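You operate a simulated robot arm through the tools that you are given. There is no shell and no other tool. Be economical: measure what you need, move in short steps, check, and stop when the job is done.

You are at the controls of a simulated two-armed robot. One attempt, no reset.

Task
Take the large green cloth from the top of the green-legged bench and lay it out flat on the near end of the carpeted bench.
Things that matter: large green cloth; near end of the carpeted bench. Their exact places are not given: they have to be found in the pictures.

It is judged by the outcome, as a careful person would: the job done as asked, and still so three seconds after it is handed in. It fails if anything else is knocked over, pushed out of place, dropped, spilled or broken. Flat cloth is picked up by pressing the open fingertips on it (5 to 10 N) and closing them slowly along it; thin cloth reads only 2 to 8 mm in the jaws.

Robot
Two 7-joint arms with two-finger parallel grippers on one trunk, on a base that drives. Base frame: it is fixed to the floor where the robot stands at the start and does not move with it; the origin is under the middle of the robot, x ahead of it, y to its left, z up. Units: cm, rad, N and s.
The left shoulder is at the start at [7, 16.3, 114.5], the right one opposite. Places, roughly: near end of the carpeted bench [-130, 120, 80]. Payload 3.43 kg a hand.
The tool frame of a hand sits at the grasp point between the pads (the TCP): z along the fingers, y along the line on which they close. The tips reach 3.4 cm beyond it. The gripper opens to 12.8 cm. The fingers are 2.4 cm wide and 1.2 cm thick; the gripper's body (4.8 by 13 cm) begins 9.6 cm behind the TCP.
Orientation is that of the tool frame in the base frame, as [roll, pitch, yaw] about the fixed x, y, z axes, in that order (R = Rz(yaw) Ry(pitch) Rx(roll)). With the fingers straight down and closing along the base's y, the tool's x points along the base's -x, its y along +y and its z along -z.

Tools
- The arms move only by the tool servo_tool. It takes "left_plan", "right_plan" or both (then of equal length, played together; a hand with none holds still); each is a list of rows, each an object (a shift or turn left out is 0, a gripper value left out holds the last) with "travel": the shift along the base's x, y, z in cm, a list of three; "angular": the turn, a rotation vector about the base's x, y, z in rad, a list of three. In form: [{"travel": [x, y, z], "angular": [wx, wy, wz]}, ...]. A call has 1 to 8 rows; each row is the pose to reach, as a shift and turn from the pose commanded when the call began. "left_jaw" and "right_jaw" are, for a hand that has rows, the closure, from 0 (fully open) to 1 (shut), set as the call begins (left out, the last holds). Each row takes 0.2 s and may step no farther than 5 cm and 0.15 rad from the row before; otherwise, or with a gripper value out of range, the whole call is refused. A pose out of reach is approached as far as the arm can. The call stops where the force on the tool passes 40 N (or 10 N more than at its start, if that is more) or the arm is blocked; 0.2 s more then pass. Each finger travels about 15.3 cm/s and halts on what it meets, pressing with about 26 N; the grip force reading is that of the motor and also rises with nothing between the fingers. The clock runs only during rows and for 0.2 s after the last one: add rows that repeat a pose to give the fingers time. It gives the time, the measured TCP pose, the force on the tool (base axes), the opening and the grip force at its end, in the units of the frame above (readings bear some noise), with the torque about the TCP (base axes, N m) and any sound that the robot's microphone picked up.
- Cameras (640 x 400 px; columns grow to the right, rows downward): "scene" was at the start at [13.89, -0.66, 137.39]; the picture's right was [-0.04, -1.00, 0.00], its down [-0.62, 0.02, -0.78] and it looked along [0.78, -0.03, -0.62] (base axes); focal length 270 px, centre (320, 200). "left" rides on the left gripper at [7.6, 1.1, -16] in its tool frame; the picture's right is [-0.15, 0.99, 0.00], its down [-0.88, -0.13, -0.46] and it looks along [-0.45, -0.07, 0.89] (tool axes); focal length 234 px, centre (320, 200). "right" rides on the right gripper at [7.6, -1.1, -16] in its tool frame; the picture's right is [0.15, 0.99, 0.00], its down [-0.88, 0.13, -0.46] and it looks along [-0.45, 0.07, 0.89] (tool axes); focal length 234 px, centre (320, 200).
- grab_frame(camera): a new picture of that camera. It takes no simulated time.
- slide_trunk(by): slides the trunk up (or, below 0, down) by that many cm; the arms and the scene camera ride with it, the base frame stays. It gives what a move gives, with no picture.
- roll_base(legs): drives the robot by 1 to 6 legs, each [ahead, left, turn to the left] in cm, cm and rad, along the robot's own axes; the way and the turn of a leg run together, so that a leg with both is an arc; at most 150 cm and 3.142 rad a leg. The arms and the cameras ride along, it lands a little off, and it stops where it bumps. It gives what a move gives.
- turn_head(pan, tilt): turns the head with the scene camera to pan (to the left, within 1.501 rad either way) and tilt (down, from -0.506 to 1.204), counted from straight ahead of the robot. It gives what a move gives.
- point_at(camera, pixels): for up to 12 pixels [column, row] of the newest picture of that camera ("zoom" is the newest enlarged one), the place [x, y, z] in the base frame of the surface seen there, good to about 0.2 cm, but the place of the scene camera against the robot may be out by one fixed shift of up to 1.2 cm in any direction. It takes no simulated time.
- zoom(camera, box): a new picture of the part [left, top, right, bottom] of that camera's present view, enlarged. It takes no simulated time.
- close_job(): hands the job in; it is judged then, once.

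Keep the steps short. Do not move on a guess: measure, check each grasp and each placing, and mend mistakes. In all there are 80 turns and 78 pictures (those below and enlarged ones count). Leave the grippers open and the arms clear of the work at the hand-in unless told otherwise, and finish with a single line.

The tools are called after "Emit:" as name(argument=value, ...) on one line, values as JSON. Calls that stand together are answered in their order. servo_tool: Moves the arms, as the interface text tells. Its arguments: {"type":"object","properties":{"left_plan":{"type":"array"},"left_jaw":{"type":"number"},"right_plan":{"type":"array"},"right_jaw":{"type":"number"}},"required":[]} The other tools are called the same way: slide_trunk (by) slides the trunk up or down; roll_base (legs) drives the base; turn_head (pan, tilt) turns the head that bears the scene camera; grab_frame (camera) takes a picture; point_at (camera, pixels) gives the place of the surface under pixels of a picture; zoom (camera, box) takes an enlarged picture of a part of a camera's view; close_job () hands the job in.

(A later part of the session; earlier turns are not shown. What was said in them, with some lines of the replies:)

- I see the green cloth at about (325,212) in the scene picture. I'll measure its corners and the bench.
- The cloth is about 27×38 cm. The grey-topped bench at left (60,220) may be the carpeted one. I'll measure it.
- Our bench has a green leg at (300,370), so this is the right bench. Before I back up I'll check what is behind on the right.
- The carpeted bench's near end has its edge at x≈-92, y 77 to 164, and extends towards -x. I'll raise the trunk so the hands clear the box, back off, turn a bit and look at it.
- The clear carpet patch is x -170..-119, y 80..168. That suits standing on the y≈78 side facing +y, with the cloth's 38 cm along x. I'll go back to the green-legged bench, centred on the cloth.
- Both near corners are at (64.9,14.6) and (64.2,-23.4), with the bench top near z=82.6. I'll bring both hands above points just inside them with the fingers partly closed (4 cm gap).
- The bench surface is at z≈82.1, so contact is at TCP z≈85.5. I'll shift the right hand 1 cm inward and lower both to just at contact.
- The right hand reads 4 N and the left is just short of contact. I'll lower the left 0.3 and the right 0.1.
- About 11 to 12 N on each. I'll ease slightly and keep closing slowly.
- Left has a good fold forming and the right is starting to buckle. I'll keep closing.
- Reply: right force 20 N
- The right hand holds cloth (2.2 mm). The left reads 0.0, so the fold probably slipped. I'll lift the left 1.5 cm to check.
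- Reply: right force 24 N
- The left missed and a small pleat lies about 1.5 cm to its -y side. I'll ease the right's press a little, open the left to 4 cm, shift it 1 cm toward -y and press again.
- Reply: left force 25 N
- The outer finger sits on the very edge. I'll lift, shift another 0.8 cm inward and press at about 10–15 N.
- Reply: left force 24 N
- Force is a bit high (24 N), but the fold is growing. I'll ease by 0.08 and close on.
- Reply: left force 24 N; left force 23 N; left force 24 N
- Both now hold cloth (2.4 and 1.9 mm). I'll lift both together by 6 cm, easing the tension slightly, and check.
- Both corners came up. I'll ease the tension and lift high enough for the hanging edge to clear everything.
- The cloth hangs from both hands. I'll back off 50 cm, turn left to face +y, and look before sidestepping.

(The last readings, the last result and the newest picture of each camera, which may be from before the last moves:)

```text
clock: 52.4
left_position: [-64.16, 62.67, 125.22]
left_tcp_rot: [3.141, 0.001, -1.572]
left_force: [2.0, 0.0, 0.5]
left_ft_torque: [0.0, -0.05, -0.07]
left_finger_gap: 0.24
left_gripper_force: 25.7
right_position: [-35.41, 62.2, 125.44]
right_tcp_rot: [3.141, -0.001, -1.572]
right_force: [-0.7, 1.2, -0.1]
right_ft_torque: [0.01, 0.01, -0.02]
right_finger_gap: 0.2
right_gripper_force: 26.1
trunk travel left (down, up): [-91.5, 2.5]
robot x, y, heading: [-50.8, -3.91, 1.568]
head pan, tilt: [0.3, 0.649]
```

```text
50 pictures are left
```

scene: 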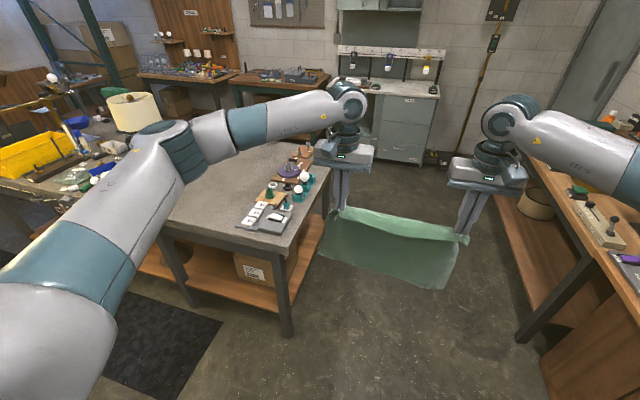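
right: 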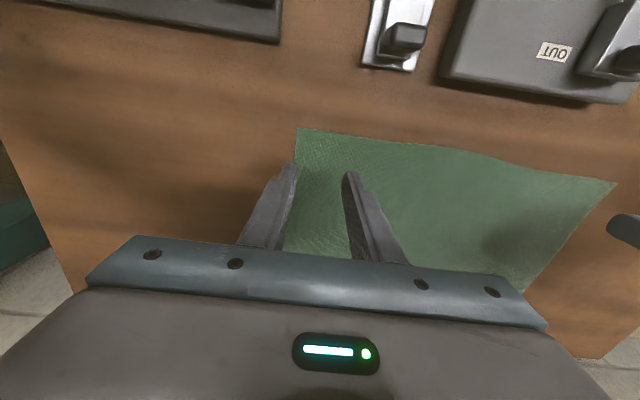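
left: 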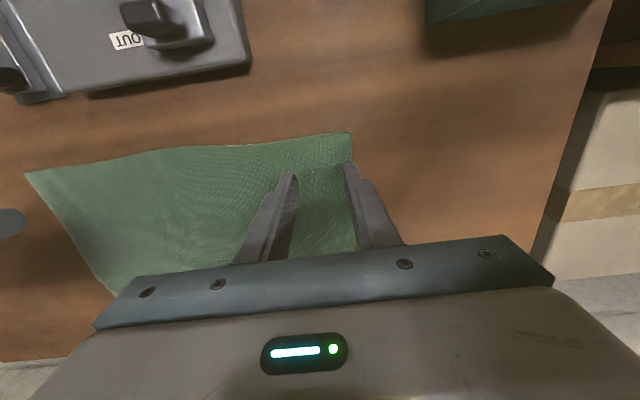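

I'll measure the table and posts at far left, and the lamp on the bench, before sidestepping.

Emit:
turn_head(pan=1.3, tilt=0.6)

Emit:
grab_frame(camera="scene")

Emit:
point_at(camera="scene", pixels=[[100, 200], [120, 290], [90, 350], [80, 280], [50, 130], [165, 370], [190, 200], [450, 105], [470, 130], [260, 70], [410, 90], [100, 320]])

```text
clock: 53.6
left_position: [-64.24, 62.6, 125.37]
left_tcp_rot: [3.141, 0.001, -1.571]
left_force: [1.4, 0.0, 0.7]
left_ft_torque: [0.0, -0.05, -0.07]
left_finger_gap: 0.21
left_gripper_force: 26.2
right_position: [-35.5, 62.19, 125.33]
right_tcp_rot: [-3.14, -0.001, -1.571]
right_force: [-1.5, 0.6, 0.0]
right_ft_torque: [0.02, 0.04, -0.02]
right_finger_gap: 0.19
right_gripper_force: 25.9
trunk travel left (down, up): [-91.5, 2.5]
robot x, y, heading: [-50.92, -4.0, 1.572]
head pan, tilt: [1.3, 0.6]
```

```text
49 pictures are left
```

scene: 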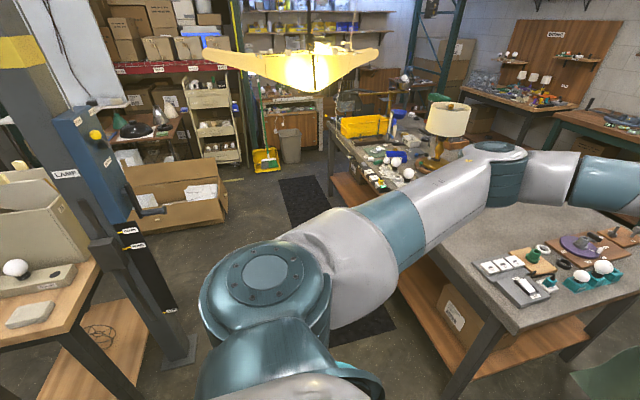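

```text
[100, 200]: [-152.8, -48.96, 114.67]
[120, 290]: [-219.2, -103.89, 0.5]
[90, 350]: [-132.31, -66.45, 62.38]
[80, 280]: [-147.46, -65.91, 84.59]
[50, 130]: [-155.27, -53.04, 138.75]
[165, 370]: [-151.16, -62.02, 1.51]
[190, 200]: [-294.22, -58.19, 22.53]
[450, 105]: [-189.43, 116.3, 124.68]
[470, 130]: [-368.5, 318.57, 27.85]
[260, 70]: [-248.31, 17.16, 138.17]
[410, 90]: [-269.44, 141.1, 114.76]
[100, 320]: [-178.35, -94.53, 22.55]
```

Emit:
point_at(camera="scene", pixels=[[155, 211], [130, 190], [460, 165], [500, 150], [510, 200], [600, 180], [428, 120], [466, 110], [447, 102], [300, 260]])

```text
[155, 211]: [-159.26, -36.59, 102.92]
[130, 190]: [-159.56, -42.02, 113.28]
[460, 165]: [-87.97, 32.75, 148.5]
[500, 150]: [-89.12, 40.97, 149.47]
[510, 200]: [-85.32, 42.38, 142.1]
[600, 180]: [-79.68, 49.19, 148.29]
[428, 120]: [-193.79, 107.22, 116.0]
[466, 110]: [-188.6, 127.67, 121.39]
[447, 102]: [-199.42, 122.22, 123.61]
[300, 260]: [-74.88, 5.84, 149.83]
```

Clear: the elbow is at z≈148 over the lamp's 125, and the crank is at (-159,-37). I'll go forward 7 and sidestep left 88.

Emit:
roll_base(legs=[[7, 0, 0], [0, 88, 0]])

Emit:
turn_head(pan=0, tilt=0.75)

Emit:
grab_frame(camera="scene")

```text
clock: 58.9
left_position: [-153.26, 69.78, 125.3]
left_tcp_rot: [3.141, -0.001, -1.572]
left_force: [1.5, 0.7, -0.8]
left_ft_torque: [-0.01, -0.05, -0.04]
left_finger_gap: 0.2
left_gripper_force: 25.6
right_position: [-124.38, 69.26, 125.42]
right_tcp_rot: [3.142, 0.001, -1.573]
right_force: [-2.1, -0.7, -0.2]
right_ft_torque: [0.01, 0.08, 0.02]
right_finger_gap: 0.19
right_gripper_force: 26.3
trunk travel left (down, up): [-91.5, 2.5]
robot x, y, heading: [-139.8, 3.09, 1.574]
head pan, tilt: [1.3, 0.6]
```

```text
clock: 60.4
left_position: [-153.28, 69.77, 125.28]
left_tcp_rot: [-3.141, -0.001, -1.572]
left_force: [1.1, 0.4, 0.7]
left_ft_torque: [0.01, -0.07, 0.0]
left_finger_gap: 0.21
left_gripper_force: 25.7
right_position: [-124.56, 69.43, 125.45]
right_tcp_rot: [-3.142, -0.001, -1.572]
right_force: [-1.1, -0.9, 0.2]
right_ft_torque: [-0.02, 0.04, -0.03]
right_finger_gap: 0.18
right_gripper_force: 25.4
trunk travel left (down, up): [-91.5, 2.5]
robot x, y, heading: [-139.66, 3.15, 1.571]
head pan, tilt: [0.0, 0.75]
```

```text
48 pictures are left
```

scene: 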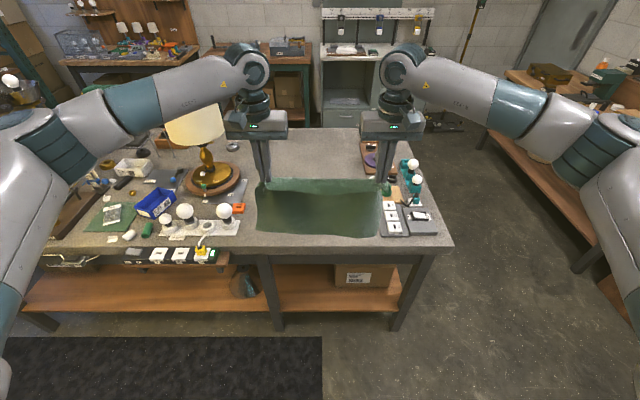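

The cloth lines up with the clear patch. I'll shift 3.5 cm left for margin and drive ahead 37 with its lower edge about 12 cm above the carpet.

Emit:
roll_base(legs=[[0, 3.5, 0], [37, 0, 0]])

Emit:
grab_frame(camera="scene")

```text
clock: 63.2
left_position: [-157.01, 106.17, 125.47]
left_tcp_rot: [3.142, 0.002, -1.568]
left_force: [1.2, -0.9, 0.5]
left_ft_torque: [0.0, -0.01, -0.01]
left_finger_gap: 0.21
left_gripper_force: 26.3
right_position: [-128.25, 105.84, 125.51]
right_tcp_rot: [-3.141, 0.001, -1.569]
right_force: [-1.4, -0.2, 0.4]
right_ft_torque: [0.0, 0.04, -0.04]
right_finger_gap: 0.2
right_gripper_force: 26.0
trunk travel left (down, up): [-91.5, 2.5]
robot x, y, heading: [-143.3, 39.22, 1.572]
head pan, tilt: [0.0, 0.75]
```

```text
47 pictures are left
```

scene: 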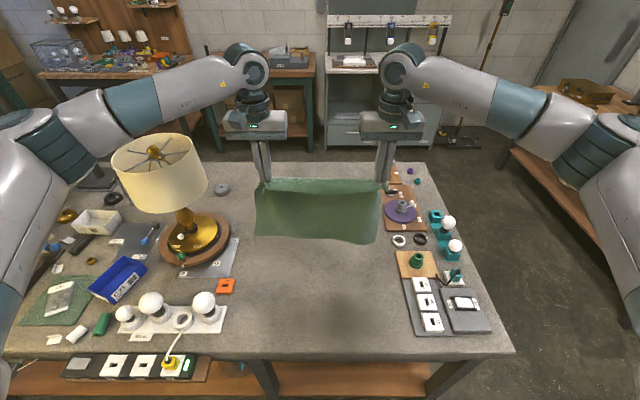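

Emit:
point_at(camera="scene", pixels=[[258, 230], [315, 237], [375, 241], [262, 185], [384, 185], [205, 165], [160, 135], [205, 185], [235, 250], [400, 265], [320, 330], [320, 280]])

```text
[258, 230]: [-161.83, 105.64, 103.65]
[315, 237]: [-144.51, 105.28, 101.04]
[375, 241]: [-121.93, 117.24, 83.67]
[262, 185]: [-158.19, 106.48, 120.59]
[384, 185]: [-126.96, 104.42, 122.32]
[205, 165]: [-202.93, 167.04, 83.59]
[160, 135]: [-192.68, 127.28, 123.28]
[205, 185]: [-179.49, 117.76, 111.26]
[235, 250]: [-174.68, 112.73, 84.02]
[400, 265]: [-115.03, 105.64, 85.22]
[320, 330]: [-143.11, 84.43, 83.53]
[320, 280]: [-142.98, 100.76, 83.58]
```

The lower edge hangs at z≈99, clear of all items. I'll extend both hands 14 cm toward +y, then lower the trunk 10.

Emit:
servo_tool(left_plan=[{"travel": [0, 2, 0]}, {"travel": [0, 4.5, 0]}, {"travel": [0, 7, 0]}, {"travel": [0, 9.5, 0]}, {"travel": [0, 12, 0]}, {"travel": [0, 14, 0]}, {"travel": [0, 14, 0]}], right_plan=[{"travel": [0, 2, 0]}, {"travel": [0, 4.5, 0]}, {"travel": [0, 7, 0]}, {"travel": [0, 9.5, 0]}, {"travel": [0, 12, 0]}, {"travel": [0, 14, 0]}, {"travel": [0, 14, 0]}])

Emit:
slide_trunk(by=-11)

Emit:
grab_frame(camera="scene")

```text
clock: 64.8
left_position: [-157.21, 120.37, 125.42]
left_tcp_rot: [3.141, 0.0, -1.569]
left_force: [2.5, -0.8, -0.5]
left_ft_torque: [0.01, -0.06, -0.04]
left_finger_gap: 0.22
left_gripper_force: 26.1
right_position: [-128.31, 120.04, 125.48]
right_tcp_rot: [3.141, 0.001, -1.567]
right_force: [-2.7, -0.3, 0.6]
right_ft_torque: [0.02, 0.04, -0.04]
right_finger_gap: 0.17
right_gripper_force: 25.8
trunk travel left (down, up): [-91.5, 2.5]
robot x, y, heading: [-143.33, 40.07, 1.577]
head pan, tilt: [0.0, 0.75]
```

```text
clock: 66.2
left_position: [-157.16, 120.34, 114.4]
left_tcp_rot: [3.141, -0.002, -1.57]
left_force: [1.9, 0.0, -0.3]
left_ft_torque: [0.0, -0.06, -0.06]
left_finger_gap: 0.2
left_gripper_force: 25.8
right_position: [-128.27, 120.09, 114.39]
right_tcp_rot: [3.141, 0.0, -1.569]
right_force: [-2.1, -0.6, 0.1]
right_ft_torque: [0.01, 0.03, -0.01]
right_finger_gap: 0.21
right_gripper_force: 26.3
trunk travel left (down, up): [-80.5, 13.5]
robot x, y, heading: [-143.04, 39.72, 1.571]
head pan, tilt: [0.0, 0.75]
```

```text
46 pictures are left
```

scene: 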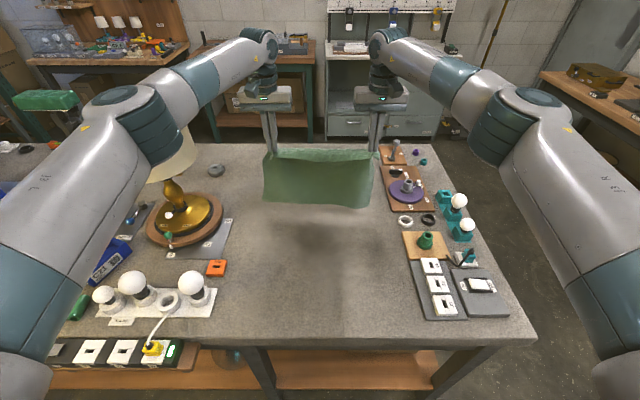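

The left elbow looks near the lamp shade in the picture, so I'll measure both.

Emit:
point_at(camera="scene", pixels=[[140, 110], [170, 140], [175, 120], [155, 160], [180, 160], [195, 150], [190, 110], [265, 200], [315, 207], [370, 206], [345, 285], [120, 90]])

Emit:
zoom(camera="scene", box=[80, 60, 240, 260])

```text
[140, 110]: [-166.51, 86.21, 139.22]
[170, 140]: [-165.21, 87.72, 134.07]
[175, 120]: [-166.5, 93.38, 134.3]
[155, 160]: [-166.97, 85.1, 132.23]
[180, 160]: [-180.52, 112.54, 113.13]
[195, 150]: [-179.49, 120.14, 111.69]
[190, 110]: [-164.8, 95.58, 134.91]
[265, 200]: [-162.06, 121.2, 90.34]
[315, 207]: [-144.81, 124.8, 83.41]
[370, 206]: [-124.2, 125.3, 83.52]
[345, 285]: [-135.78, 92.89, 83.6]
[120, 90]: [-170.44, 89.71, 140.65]
```

```text
2.00 times, centred on (160, 160) of scene
```

zoom: 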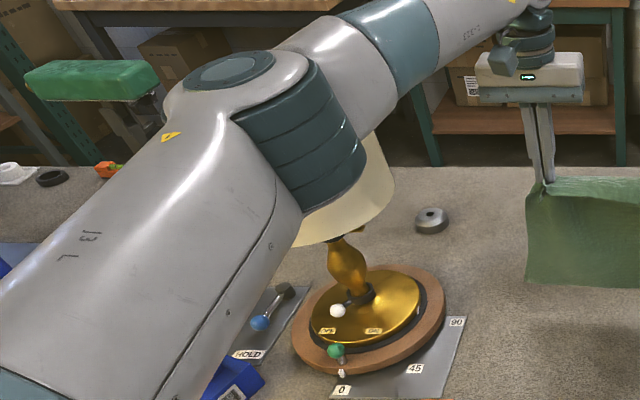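

The elbow clears the shade by about 10 cm and will move back away from it. The cloth's lower edge is about 5 cm above the carpet. I'll lower until it touches while starting to draw back.

Emit:
servo_tool(left_plan=[{"travel": [0, 0, -2]}, {"travel": [0, 0, -4]}, {"travel": [0, -0.5, -6]}, {"travel": [0, -1.5, -7.5]}, {"travel": [0, -3, -9]}, {"travel": [0, -4.5, -10.5]}, {"travel": [0, -6, -12]}, {"travel": [0, -6, -12]}], right_plan=[{"travel": [0, 0, -2]}, {"travel": [0, 0, -4]}, {"travel": [0, -0.5, -6]}, {"travel": [0, -1.5, -7.5]}, {"travel": [0, -3, -9]}, {"travel": [0, -4.5, -10.5]}, {"travel": [0, -6, -12]}, {"travel": [0, -6, -12]}])

Emit:
grab_frame(camera="scene")

```text
clock: 68.0
left_position: [-157.18, 114.17, 102.48]
left_tcp_rot: [-3.141, -0.002, -1.567]
left_force: [2.4, -0.1, 0.0]
left_ft_torque: [0.0, -0.03, -0.03]
left_finger_gap: 0.23
left_gripper_force: 26.2
right_position: [-128.32, 114.13, 102.4]
right_tcp_rot: [-3.141, 0.0, -1.57]
right_force: [-2.0, -1.0, -0.3]
right_ft_torque: [-0.02, 0.02, -0.02]
right_finger_gap: 0.19
right_gripper_force: 25.9
trunk travel left (down, up): [-80.5, 13.5]
robot x, y, heading: [-143.29, 39.59, 1.571]
head pan, tilt: [0.0, 0.75]
```

```text
44 pictures are left
```

scene: 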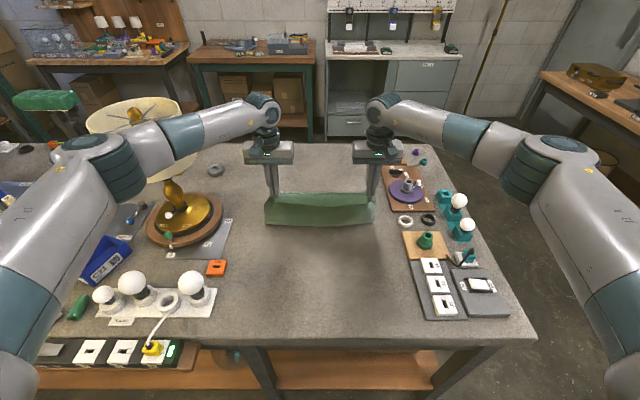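

I'll check the forearm to lamp shade gap and the cloth bottom.

Emit:
zoom(camera="scene", box=[70, 80, 410, 292])

Emit:
point_at(camera="scene", pixels=[[180, 145], [150, 140], [120, 185], [205, 135], [178, 110], [150, 170], [195, 170], [268, 222], [320, 222], [372, 220], [320, 195], [90, 150]])

```text
1.88 times, centred on (240, 186) of scene
```

zoom: 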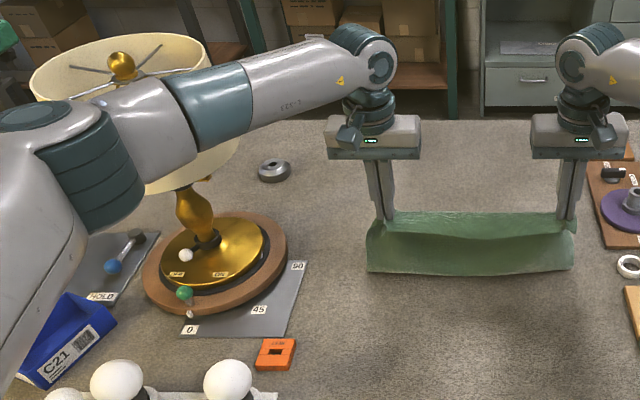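

```text
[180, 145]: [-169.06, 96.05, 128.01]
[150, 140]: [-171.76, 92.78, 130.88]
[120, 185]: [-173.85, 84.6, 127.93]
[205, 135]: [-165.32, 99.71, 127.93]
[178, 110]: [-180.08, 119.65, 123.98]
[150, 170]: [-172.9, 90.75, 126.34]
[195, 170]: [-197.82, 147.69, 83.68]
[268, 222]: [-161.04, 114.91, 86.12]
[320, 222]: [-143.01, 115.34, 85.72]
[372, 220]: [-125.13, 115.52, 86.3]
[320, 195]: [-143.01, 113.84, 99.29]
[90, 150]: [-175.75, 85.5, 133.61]
```

The gap is about 11 cm and will grow. The cloth is touching down under the hands. I'll keep drawing back and lowering.

Emit:
servo_tool(left_plan=[{"travel": [0, -2, -2]}, {"travel": [0, -4, -4]}, {"travel": [0, -6, -6]}, {"travel": [0, -8, -8]}, {"travel": [0, -10, -9.5]}, {"travel": [0, -12, -11]}, {"travel": [0, -13.5, -12]}, {"travel": [0, -13.5, -12]}], right_plan=[{"travel": [0, -2, -2]}, {"travel": [0, -4, -4]}, {"travel": [0, -6, -6]}, {"travel": [0, -8, -8]}, {"travel": [0, -10, -9.5]}, {"travel": [0, -12, -11]}, {"travel": [0, -13.5, -12]}, {"travel": [0, -13.5, -12]}])

Emit:
grab_frame(camera="scene")

Emit:
grab_frame(camera="right")

```text
clock: 69.8
left_position: [-157.08, 100.76, 90.32]
left_tcp_rot: [-3.141, -0.001, -1.57]
left_force: [0.9, -0.2, -0.2]
left_ft_torque: [0.03, -0.03, -0.03]
left_finger_gap: 0.25
left_gripper_force: 25.9
right_position: [-128.31, 100.54, 90.39]
right_tcp_rot: [-3.141, 0.0, -1.569]
right_force: [-0.5, -0.5, 0.3]
right_ft_torque: [0.01, 0.01, -0.03]
right_finger_gap: 0.19
right_gripper_force: 26.5
trunk travel left (down, up): [-80.5, 13.5]
robot x, y, heading: [-143.37, 39.59, 1.572]
head pan, tilt: [0.0, 0.75]
```

```text
42 pictures are left
```

scene: 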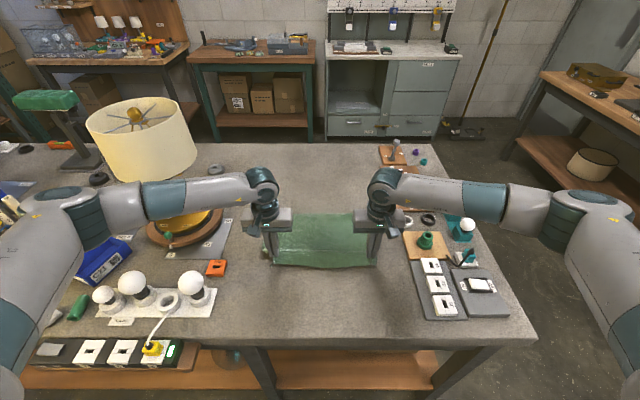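

```text
41 pictures are left
```

right: 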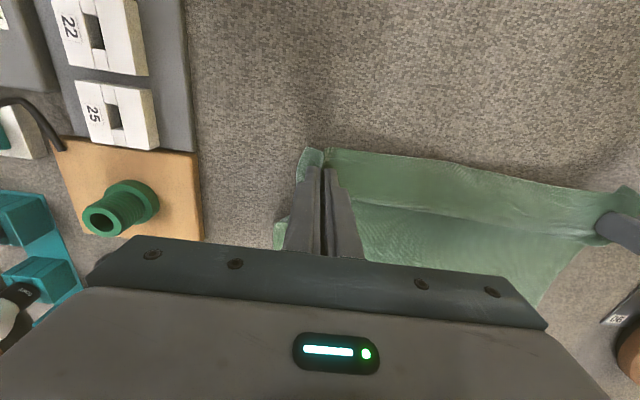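

It is laying out well. I'll draw back 4 cm more while lowering to just above contact (TCP z≈87.3).

Emit:
servo_tool(left_plan=[{"travel": [0, -1, -0.8]}, {"travel": [0, -2, -1.6]}, {"travel": [0, -3, -2.4]}, {"travel": [0, -4, -3.0]}, {"travel": [0, -4, -3.0]}], right_plan=[{"travel": [0, -1, -0.8]}, {"travel": [0, -2, -1.6]}, {"travel": [0, -3, -2.4]}, {"travel": [0, -4, -3.0]}, {"travel": [0, -4, -3.0]}])

Emit:
zoom(camera="scene", box=[60, 150, 420, 300])

Emit:
grab_frame(camera="left")

```text
clock: 71.0
left_position: [-157.12, 96.85, 87.43]
left_tcp_rot: [-3.141, 0.0, -1.568]
left_force: [1.1, 1.0, 1.0]
left_ft_torque: [0.02, -0.05, -0.02]
left_finger_gap: 0.24
left_gripper_force: 26.3
right_position: [-128.32, 96.53, 87.41]
right_tcp_rot: [3.14, 0.001, -1.57]
right_force: [-0.5, -0.7, 1.4]
right_ft_torque: [0.04, 0.03, -0.01]
right_finger_gap: 0.19
right_gripper_force: 25.8
trunk travel left (down, up): [-80.5, 13.5]
robot x, y, heading: [-143.31, 39.53, 1.57]
head pan, tilt: [0.0, 0.75]
```

```text
1.78 times, centred on (240, 225) of scene
```

zoom: 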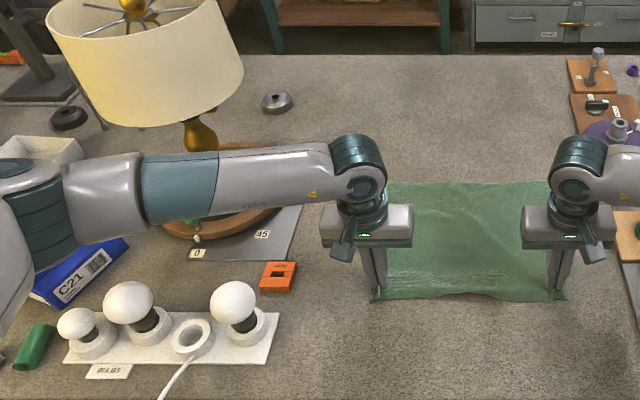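

```text
39 pictures are left
```

left: 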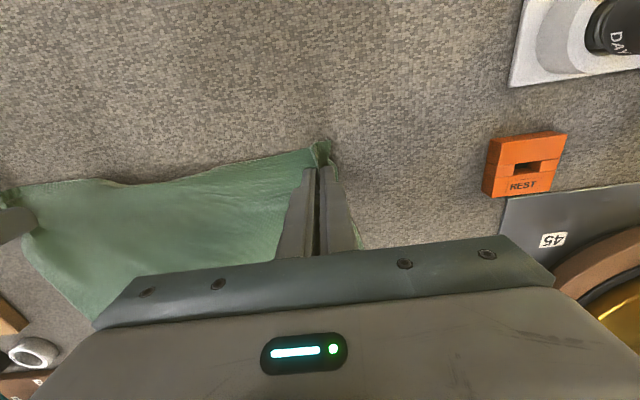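

Emit:
point_at(camera="scene", pixels=[[278, 254], [325, 253], [366, 252], [325, 316], [277, 315], [372, 316], [325, 280], [325, 265], [325, 300], [300, 285], [350, 285]])

```text
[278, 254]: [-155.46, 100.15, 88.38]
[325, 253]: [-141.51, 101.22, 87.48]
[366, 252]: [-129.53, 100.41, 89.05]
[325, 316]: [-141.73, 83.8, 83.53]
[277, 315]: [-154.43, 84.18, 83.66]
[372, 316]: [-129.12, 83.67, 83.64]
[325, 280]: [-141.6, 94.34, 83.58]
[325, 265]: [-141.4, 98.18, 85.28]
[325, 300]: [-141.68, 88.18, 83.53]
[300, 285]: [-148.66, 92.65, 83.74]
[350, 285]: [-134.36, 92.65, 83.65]
```

Emit:
point_at(camera="zoom", pixels=[[392, 184], [470, 184], [547, 184], [470, 240], [470, 290], [430, 210], [520, 215], [470, 265], [400, 295], [530, 298]])

```text
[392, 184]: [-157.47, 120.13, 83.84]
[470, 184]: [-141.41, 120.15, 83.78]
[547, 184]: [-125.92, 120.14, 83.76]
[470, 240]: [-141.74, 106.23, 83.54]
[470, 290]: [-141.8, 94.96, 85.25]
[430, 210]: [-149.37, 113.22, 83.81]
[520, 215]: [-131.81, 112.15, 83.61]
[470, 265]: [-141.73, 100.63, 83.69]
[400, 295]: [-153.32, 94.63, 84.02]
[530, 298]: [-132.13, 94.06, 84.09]
```

It's laid flat: far edge at y≈120, near edge at y≈94.5. I'll pull 0.8 cm more while touching the carpet with light pressure.

Emit:
servo_tool(left_plan=[{"travel": [-0.2, -0.5, 0]}, {"travel": [-0.2, -0.8, -0.2]}, {"travel": [-0.2, -0.8, -0.4]}, {"travel": [-0.2, -0.8, -0.4]}], right_plan=[{"travel": [0.2, -0.5, 0]}, {"travel": [0.2, -0.8, -0.2]}, {"travel": [0.2, -0.8, -0.4]}, {"travel": [0.2, -0.8, -0.4]}])

```text
clock: 72.0
left_position: [-157.29, 96.04, 86.96]
left_tcp_rot: [3.14, 0.001, -1.568]
left_force: [4.2, 0.7, 0.6]
left_ft_torque: [-0.04, -0.14, -0.09]
left_finger_gap: 0.22
left_gripper_force: 25.6
right_position: [-128.24, 95.76, 86.97]
right_tcp_rot: [3.141, 0.001, -1.569]
right_force: [-4.5, 0.1, -0.2]
right_ft_torque: [-0.02, 0.16, 0.02]
right_finger_gap: 0.2
right_gripper_force: 26.2
trunk travel left (down, up): [-80.5, 13.5]
robot x, y, heading: [-143.3, 39.24, 1.571]
head pan, tilt: [0.0, 0.75]
```

No contact force yet. I'll go down in small steps.

Emit:
servo_tool(left_plan=[{"travel": [0, 0, -0.1]}, {"travel": [0, 0, -0.2]}, {"travel": [0, 0, -0.2]}], right_plan=[{"travel": [0, 0, -0.1]}, {"travel": [0, 0, -0.2]}, {"travel": [0, 0, -0.2]}])

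```text
clock: 72.8
left_position: [-157.38, 96.12, 86.78]
left_tcp_rot: [3.14, 0.0, -1.568]
left_force: [5.5, -0.4, 0.2]
left_ft_torque: [0.0, -0.21, 0.0]
left_finger_gap: 0.24
left_gripper_force: 26.1
right_position: [-128.07, 95.87, 86.86]
right_tcp_rot: [-3.141, -0.002, -1.57]
right_force: [-5.3, 0.1, 0.2]
right_ft_torque: [-0.01, 0.21, 0.02]
right_finger_gap: 0.23
right_gripper_force: 26.3
trunk travel left (down, up): [-80.5, 13.5]
robot x, y, heading: [-143.16, 39.39, 1.574]
head pan, tilt: [0.0, 0.75]
```

Emit:
servo_tool(left_plan=[{"travel": [0, 0, -0.2]}, {"travel": [0, 0, -0.3]}, {"travel": [0, 0, -0.3]}], right_plan=[{"travel": [0, 0, -0.2]}, {"travel": [0, 0, -0.3]}, {"travel": [0, 0, -0.3]}])

```text
clock: 73.6
left_position: [-157.45, 96.0, 86.67]
left_tcp_rot: [-3.141, 0.001, -1.57]
left_force: [3.7, 1.7, 7.2]
left_ft_torque: [-0.05, -0.08, -0.04]
left_finger_gap: 0.21
left_gripper_force: 26.3
right_position: [-127.98, 95.69, 86.75]
right_tcp_rot: [-3.141, 0.001, -1.569]
right_force: [-3.9, 0.7, 6.8]
right_ft_torque: [0.08, 0.17, 0.01]
right_finger_gap: 0.18
right_gripper_force: 25.5
trunk travel left (down, up): [-80.5, 13.5]
robot x, y, heading: [-142.91, 39.52, 1.573]
head pan, tilt: [0.0, 0.75]
```

Contact is about 7 N on each. I'll open slowly while pressing so the fingertips spread the pleats.

Emit:
servo_tool(left_plan=[{"travel": [0, 0, 0]}, {"travel": [0, 0, 0]}], right_plan=[{"travel": [0, 0, 0]}, {"travel": [0, 0, 0]}], left_jaw=0.92, right_jaw=0.92)

Emit:
servo_tool(left_plan=[{"travel": [0, 0, 0]}, {"travel": [0, 0, 0]}], right_plan=[{"travel": [0, 0, 0]}, {"travel": [0, 0, 0]}], left_jaw=0.82, right_jaw=0.82)

Emit:
servo_tool(left_plan=[{"travel": [0, 0, 0]}, {"travel": [0, 0, 0]}], right_plan=[{"travel": [0, 0, 0]}, {"travel": [0, 0, 0]}], left_jaw=0.7, right_jaw=0.7)

Emit:
zoom(camera="left", box=[200, 80, 440, 230])

Emit:
zoom(camera="right", box=[200, 80, 440, 230])

```text
clock: 74.2
left_position: [-157.29, 95.91, 86.55]
left_tcp_rot: [3.142, 0.001, -1.57]
left_force: [2.7, 1.5, 12.1]
left_ft_torque: [-0.1, 0.03, 0.04]
left_finger_gap: 0.87
left_gripper_force: 0.1
right_position: [-128.01, 95.8, 86.53]
right_tcp_rot: [3.141, -0.001, -1.57]
right_force: [0.6, -0.3, 2.3]
right_ft_torque: [-0.01, -0.02, 0.0]
right_finger_gap: 1.0
right_gripper_force: 0.1
trunk travel left (down, up): [-80.5, 13.5]
robot x, y, heading: [-143.23, 39.49, 1.576]
head pan, tilt: [0.0, 0.75]
```

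```text
clock: 74.8
left_position: [-157.19, 96.02, 86.59]
left_tcp_rot: [3.141, 0.002, -1.566]
left_force: [5.4, 0.8, 12.0]
left_ft_torque: [-0.1, 0.03, 0.0]
left_finger_gap: 2.02
left_gripper_force: 0.0
right_position: [-127.99, 95.89, 86.57]
right_tcp_rot: [3.141, 0.002, -1.569]
right_force: [-0.4, -0.7, 1.2]
right_ft_torque: [-0.02, -0.01, 0.0]
right_finger_gap: 2.28
right_gripper_force: 0.0
trunk travel left (down, up): [-80.5, 13.5]
robot x, y, heading: [-143.31, 39.53, 1.569]
head pan, tilt: [0.0, 0.75]
```

```text
clock: 75.4
left_position: [-157.16, 95.81, 86.49]
left_tcp_rot: [-3.142, 0.002, -1.57]
left_force: [6.2, 0.8, 14.4]
left_ft_torque: [-0.07, 0.17, 0.04]
left_finger_gap: 3.5
left_gripper_force: 0.0
right_position: [-128.05, 95.69, 86.58]
right_tcp_rot: [-3.141, 0.001, -1.571]
right_force: [-0.8, 0.8, 0.7]
right_ft_torque: [0.0, 0.0, -0.02]
right_finger_gap: 3.81
right_gripper_force: 0.0
trunk travel left (down, up): [-80.5, 13.5]
robot x, y, heading: [-143.38, 40.06, 1.565]
head pan, tilt: [0.0, 0.75]
```

```text
2.67 times, centred on (320, 155) of left
```

zoom: 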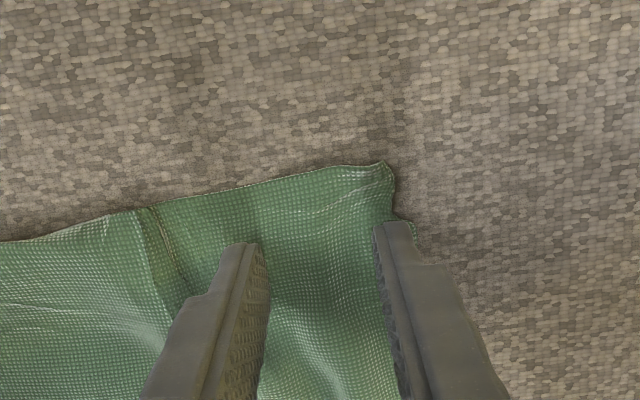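

```text
2.67 times, centred on (320, 155) of right
```

zoom: 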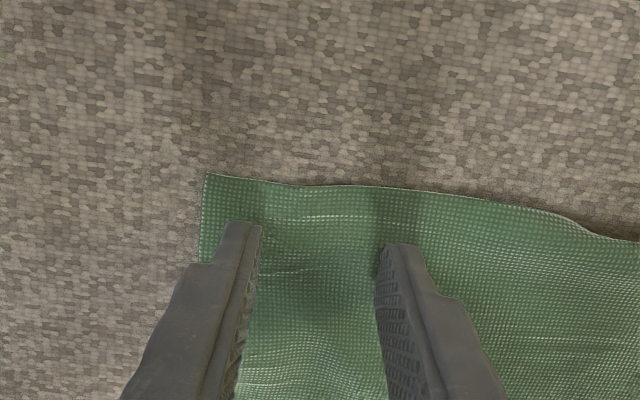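

The right corner is flat. The left has a small buckle inside its inner finger. I'll lift both hands straight up and look.

Emit:
servo_tool(left_plan=[{"travel": [0, 0, 1]}, {"travel": [0, 0, 4]}, {"travel": [0, 0, 8]}, {"travel": [0, 0, 12]}, {"travel": [0, -4, 14]}, {"travel": [0, -8, 16]}, {"travel": [0, -12, 16]}, {"travel": [0, -14, 16]}], right_plan=[{"travel": [0, 0, 1]}, {"travel": [0, 0, 4]}, {"travel": [0, 0, 8]}, {"travel": [0, 0, 12]}, {"travel": [0, -4, 14]}, {"travel": [0, -8, 16]}, {"travel": [0, -12, 16]}, {"travel": [0, -14, 16]}])

Emit:
grab_frame(camera="scene")

Emit:
zoom(camera="scene", box=[220, 190, 428, 320])

Emit:
grab_frame(camera="left")

```text
clock: 77.2
left_position: [-157.49, 81.69, 102.52]
left_tcp_rot: [-3.141, 0.0, -1.567]
left_force: [0.3, -0.3, -0.6]
left_ft_torque: [0.01, -0.02, 0.01]
left_finger_gap: 3.83
left_gripper_force: 0.0
right_position: [-127.96, 81.75, 102.65]
right_tcp_rot: [-3.141, 0.004, -1.569]
right_force: [-0.1, -0.3, 0.3]
right_ft_torque: [0.06, 0.02, -0.04]
right_finger_gap: 3.83
right_gripper_force: 0.0
trunk travel left (down, up): [-80.5, 13.5]
robot x, y, heading: [-143.11, 39.44, 1.573]
head pan, tilt: [0.0, 0.75]
```

```text
36 pictures are left
```

scene: 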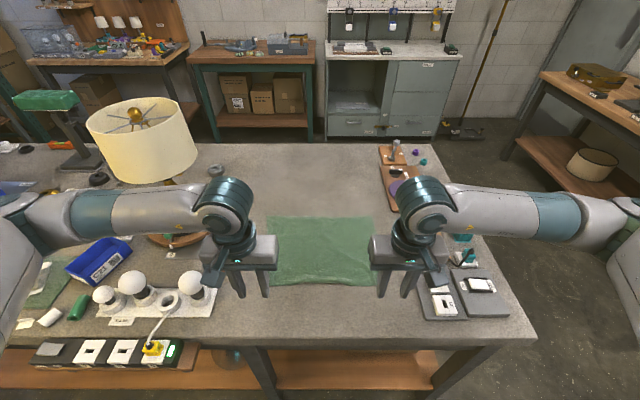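

```text
3.08 times, centred on (324, 255) of scene
```

zoom: 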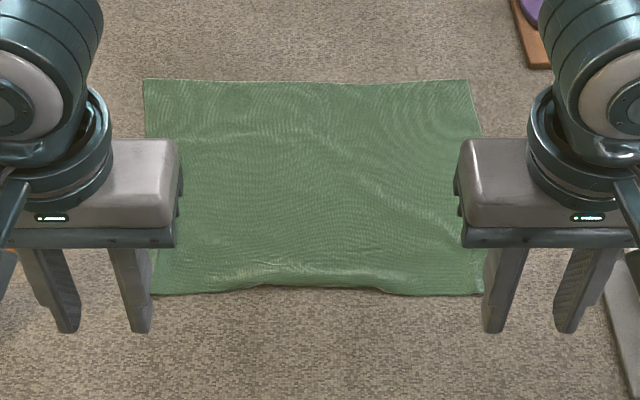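

```text
34 pictures are left
```

left: 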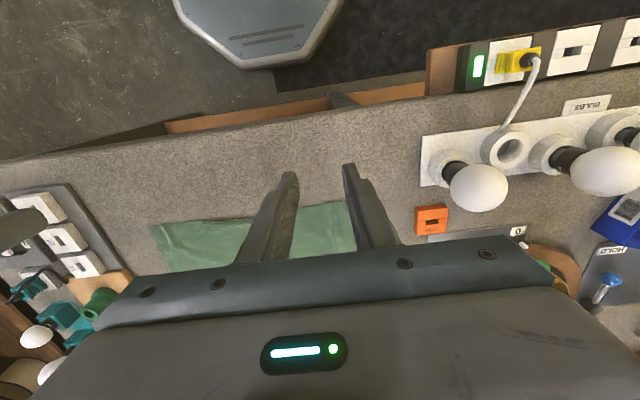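

The cloth lies nearly flat. I'll raise the trunk, back away and look at the whole cloth.

Emit:
slide_trunk(by=13)

Emit:
roll_base(legs=[[-28, 0, 0]])

Emit:
grab_frame(camera="scene")

Emit:
zoom(camera="scene", box=[220, 130, 420, 255])

```text
clock: 78.8
left_position: [-157.51, 81.83, 115.39]
left_tcp_rot: [3.141, -0.001, -1.569]
left_force: [0.9, 0.3, -0.2]
left_ft_torque: [-0.04, 0.01, 0.01]
left_finger_gap: 3.85
left_gripper_force: 0.1
right_position: [-128.07, 81.82, 115.58]
right_tcp_rot: [-3.141, 0.002, -1.569]
right_force: [-0.3, -0.7, 0.0]
right_ft_torque: [0.03, -0.01, -0.02]
right_finger_gap: 3.82
right_gripper_force: 0.0
trunk travel left (down, up): [-93.5, 0.5]
robot x, y, heading: [-143.37, 39.92, 1.569]
head pan, tilt: [0.0, 0.75]
```

```text
clock: 80.8
left_position: [-157.47, 53.99, 115.34]
left_tcp_rot: [-3.141, -0.002, -1.563]
left_force: [0.8, 0.6, -0.3]
left_ft_torque: [-0.03, 0.01, -0.02]
left_finger_gap: 3.86
left_gripper_force: 0.0
right_position: [-128.04, 54.13, 115.48]
right_tcp_rot: [3.141, -0.001, -1.566]
right_force: [-1.0, -0.2, 0.2]
right_ft_torque: [-0.02, 0.03, -0.02]
right_finger_gap: 3.83
right_gripper_force: 0.1
trunk travel left (down, up): [-93.5, 0.5]
robot x, y, heading: [-143.33, 11.95, 1.578]
head pan, tilt: [0.0, 0.75]
```

```text
33 pictures are left
```

scene: 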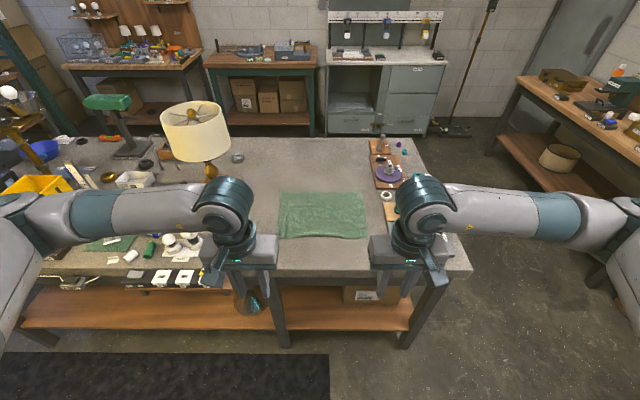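

```text
3.20 times, centred on (320, 192) of scene
```

zoom: 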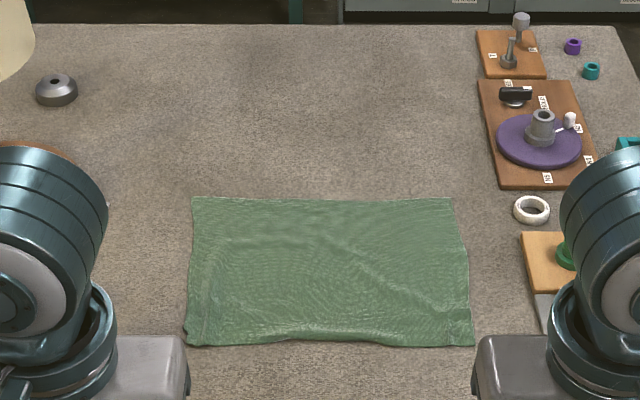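

Emit:
point_at(camera="zoom", pixels=[[194, 199], [450, 200], [470, 343], [187, 342], [188, 330], [260, 343], [330, 330], [390, 345], [330, 270], [220, 300], [430, 300], [320, 210]])

Emit:
zoom(camera="scene", box=[268, 210, 380, 250])

```text
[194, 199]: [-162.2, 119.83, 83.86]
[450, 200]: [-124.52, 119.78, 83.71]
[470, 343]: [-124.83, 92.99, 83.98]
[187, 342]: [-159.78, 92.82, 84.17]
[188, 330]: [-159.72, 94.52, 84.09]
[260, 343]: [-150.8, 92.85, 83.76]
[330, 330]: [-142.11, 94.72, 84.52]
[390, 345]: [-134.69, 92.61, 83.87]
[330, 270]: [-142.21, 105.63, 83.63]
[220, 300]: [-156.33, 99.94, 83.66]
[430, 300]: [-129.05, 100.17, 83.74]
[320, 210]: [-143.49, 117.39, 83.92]
```

```text
5.71 times, centred on (324, 230) of scene
```

zoom: 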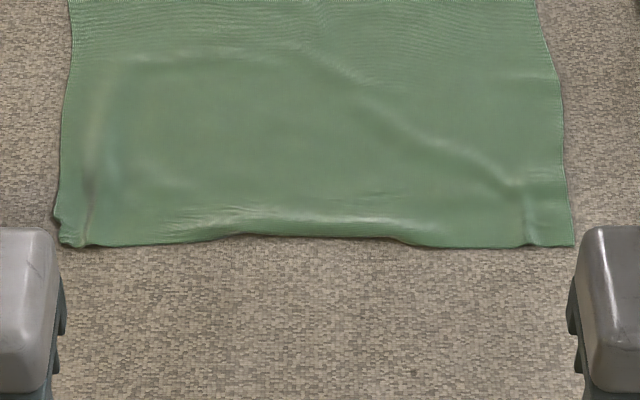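

The cloth is spread about 37×27 cm, all within 1 cm of the carpet level, and nothing else has been disturbed. I'll open the grippers fully, in the clear.

Emit:
servo_tool(left_plan=[{"travel": [0, 0, 0]}, {"travel": [0, 0, 0]}, {"travel": [0, 0, 0]}], right_plan=[{"travel": [0, 0, 0]}, {"travel": [0, 0, 0]}, {"travel": [0, 0, 0]}], left_jaw=0, right_jaw=0)

Emit:
close_job()

```text
clock: 81.6
left_position: [-157.45, 53.79, 115.46]
left_tcp_rot: [-3.142, 0.0, -1.563]
left_force: [-0.6, -0.1, -0.3]
left_ft_torque: [0.0, 0.0, 0.0]
left_finger_gap: 12.8
left_gripper_force: 0.1
right_position: [-128.15, 53.87, 115.7]
right_tcp_rot: [-3.14, 0.002, -1.566]
right_force: [-1.3, -0.3, -0.2]
right_ft_torque: [0.04, -0.02, 0.03]
right_finger_gap: 12.8
right_gripper_force: 0.0
trunk travel left (down, up): [-93.5, 0.5]
robot x, y, heading: [-143.06, 11.57, 1.579]
head pan, tilt: [0.0, 0.75]
```

```text
The job is handed in.
```

The large green cloth lies spread out on the near end of the carpeted bench, flat to within about 1 cm, with a slight ripple along its near edge and a small pucker at the near-left corner; nothing else was disturbed, and the grippers are open and clear.
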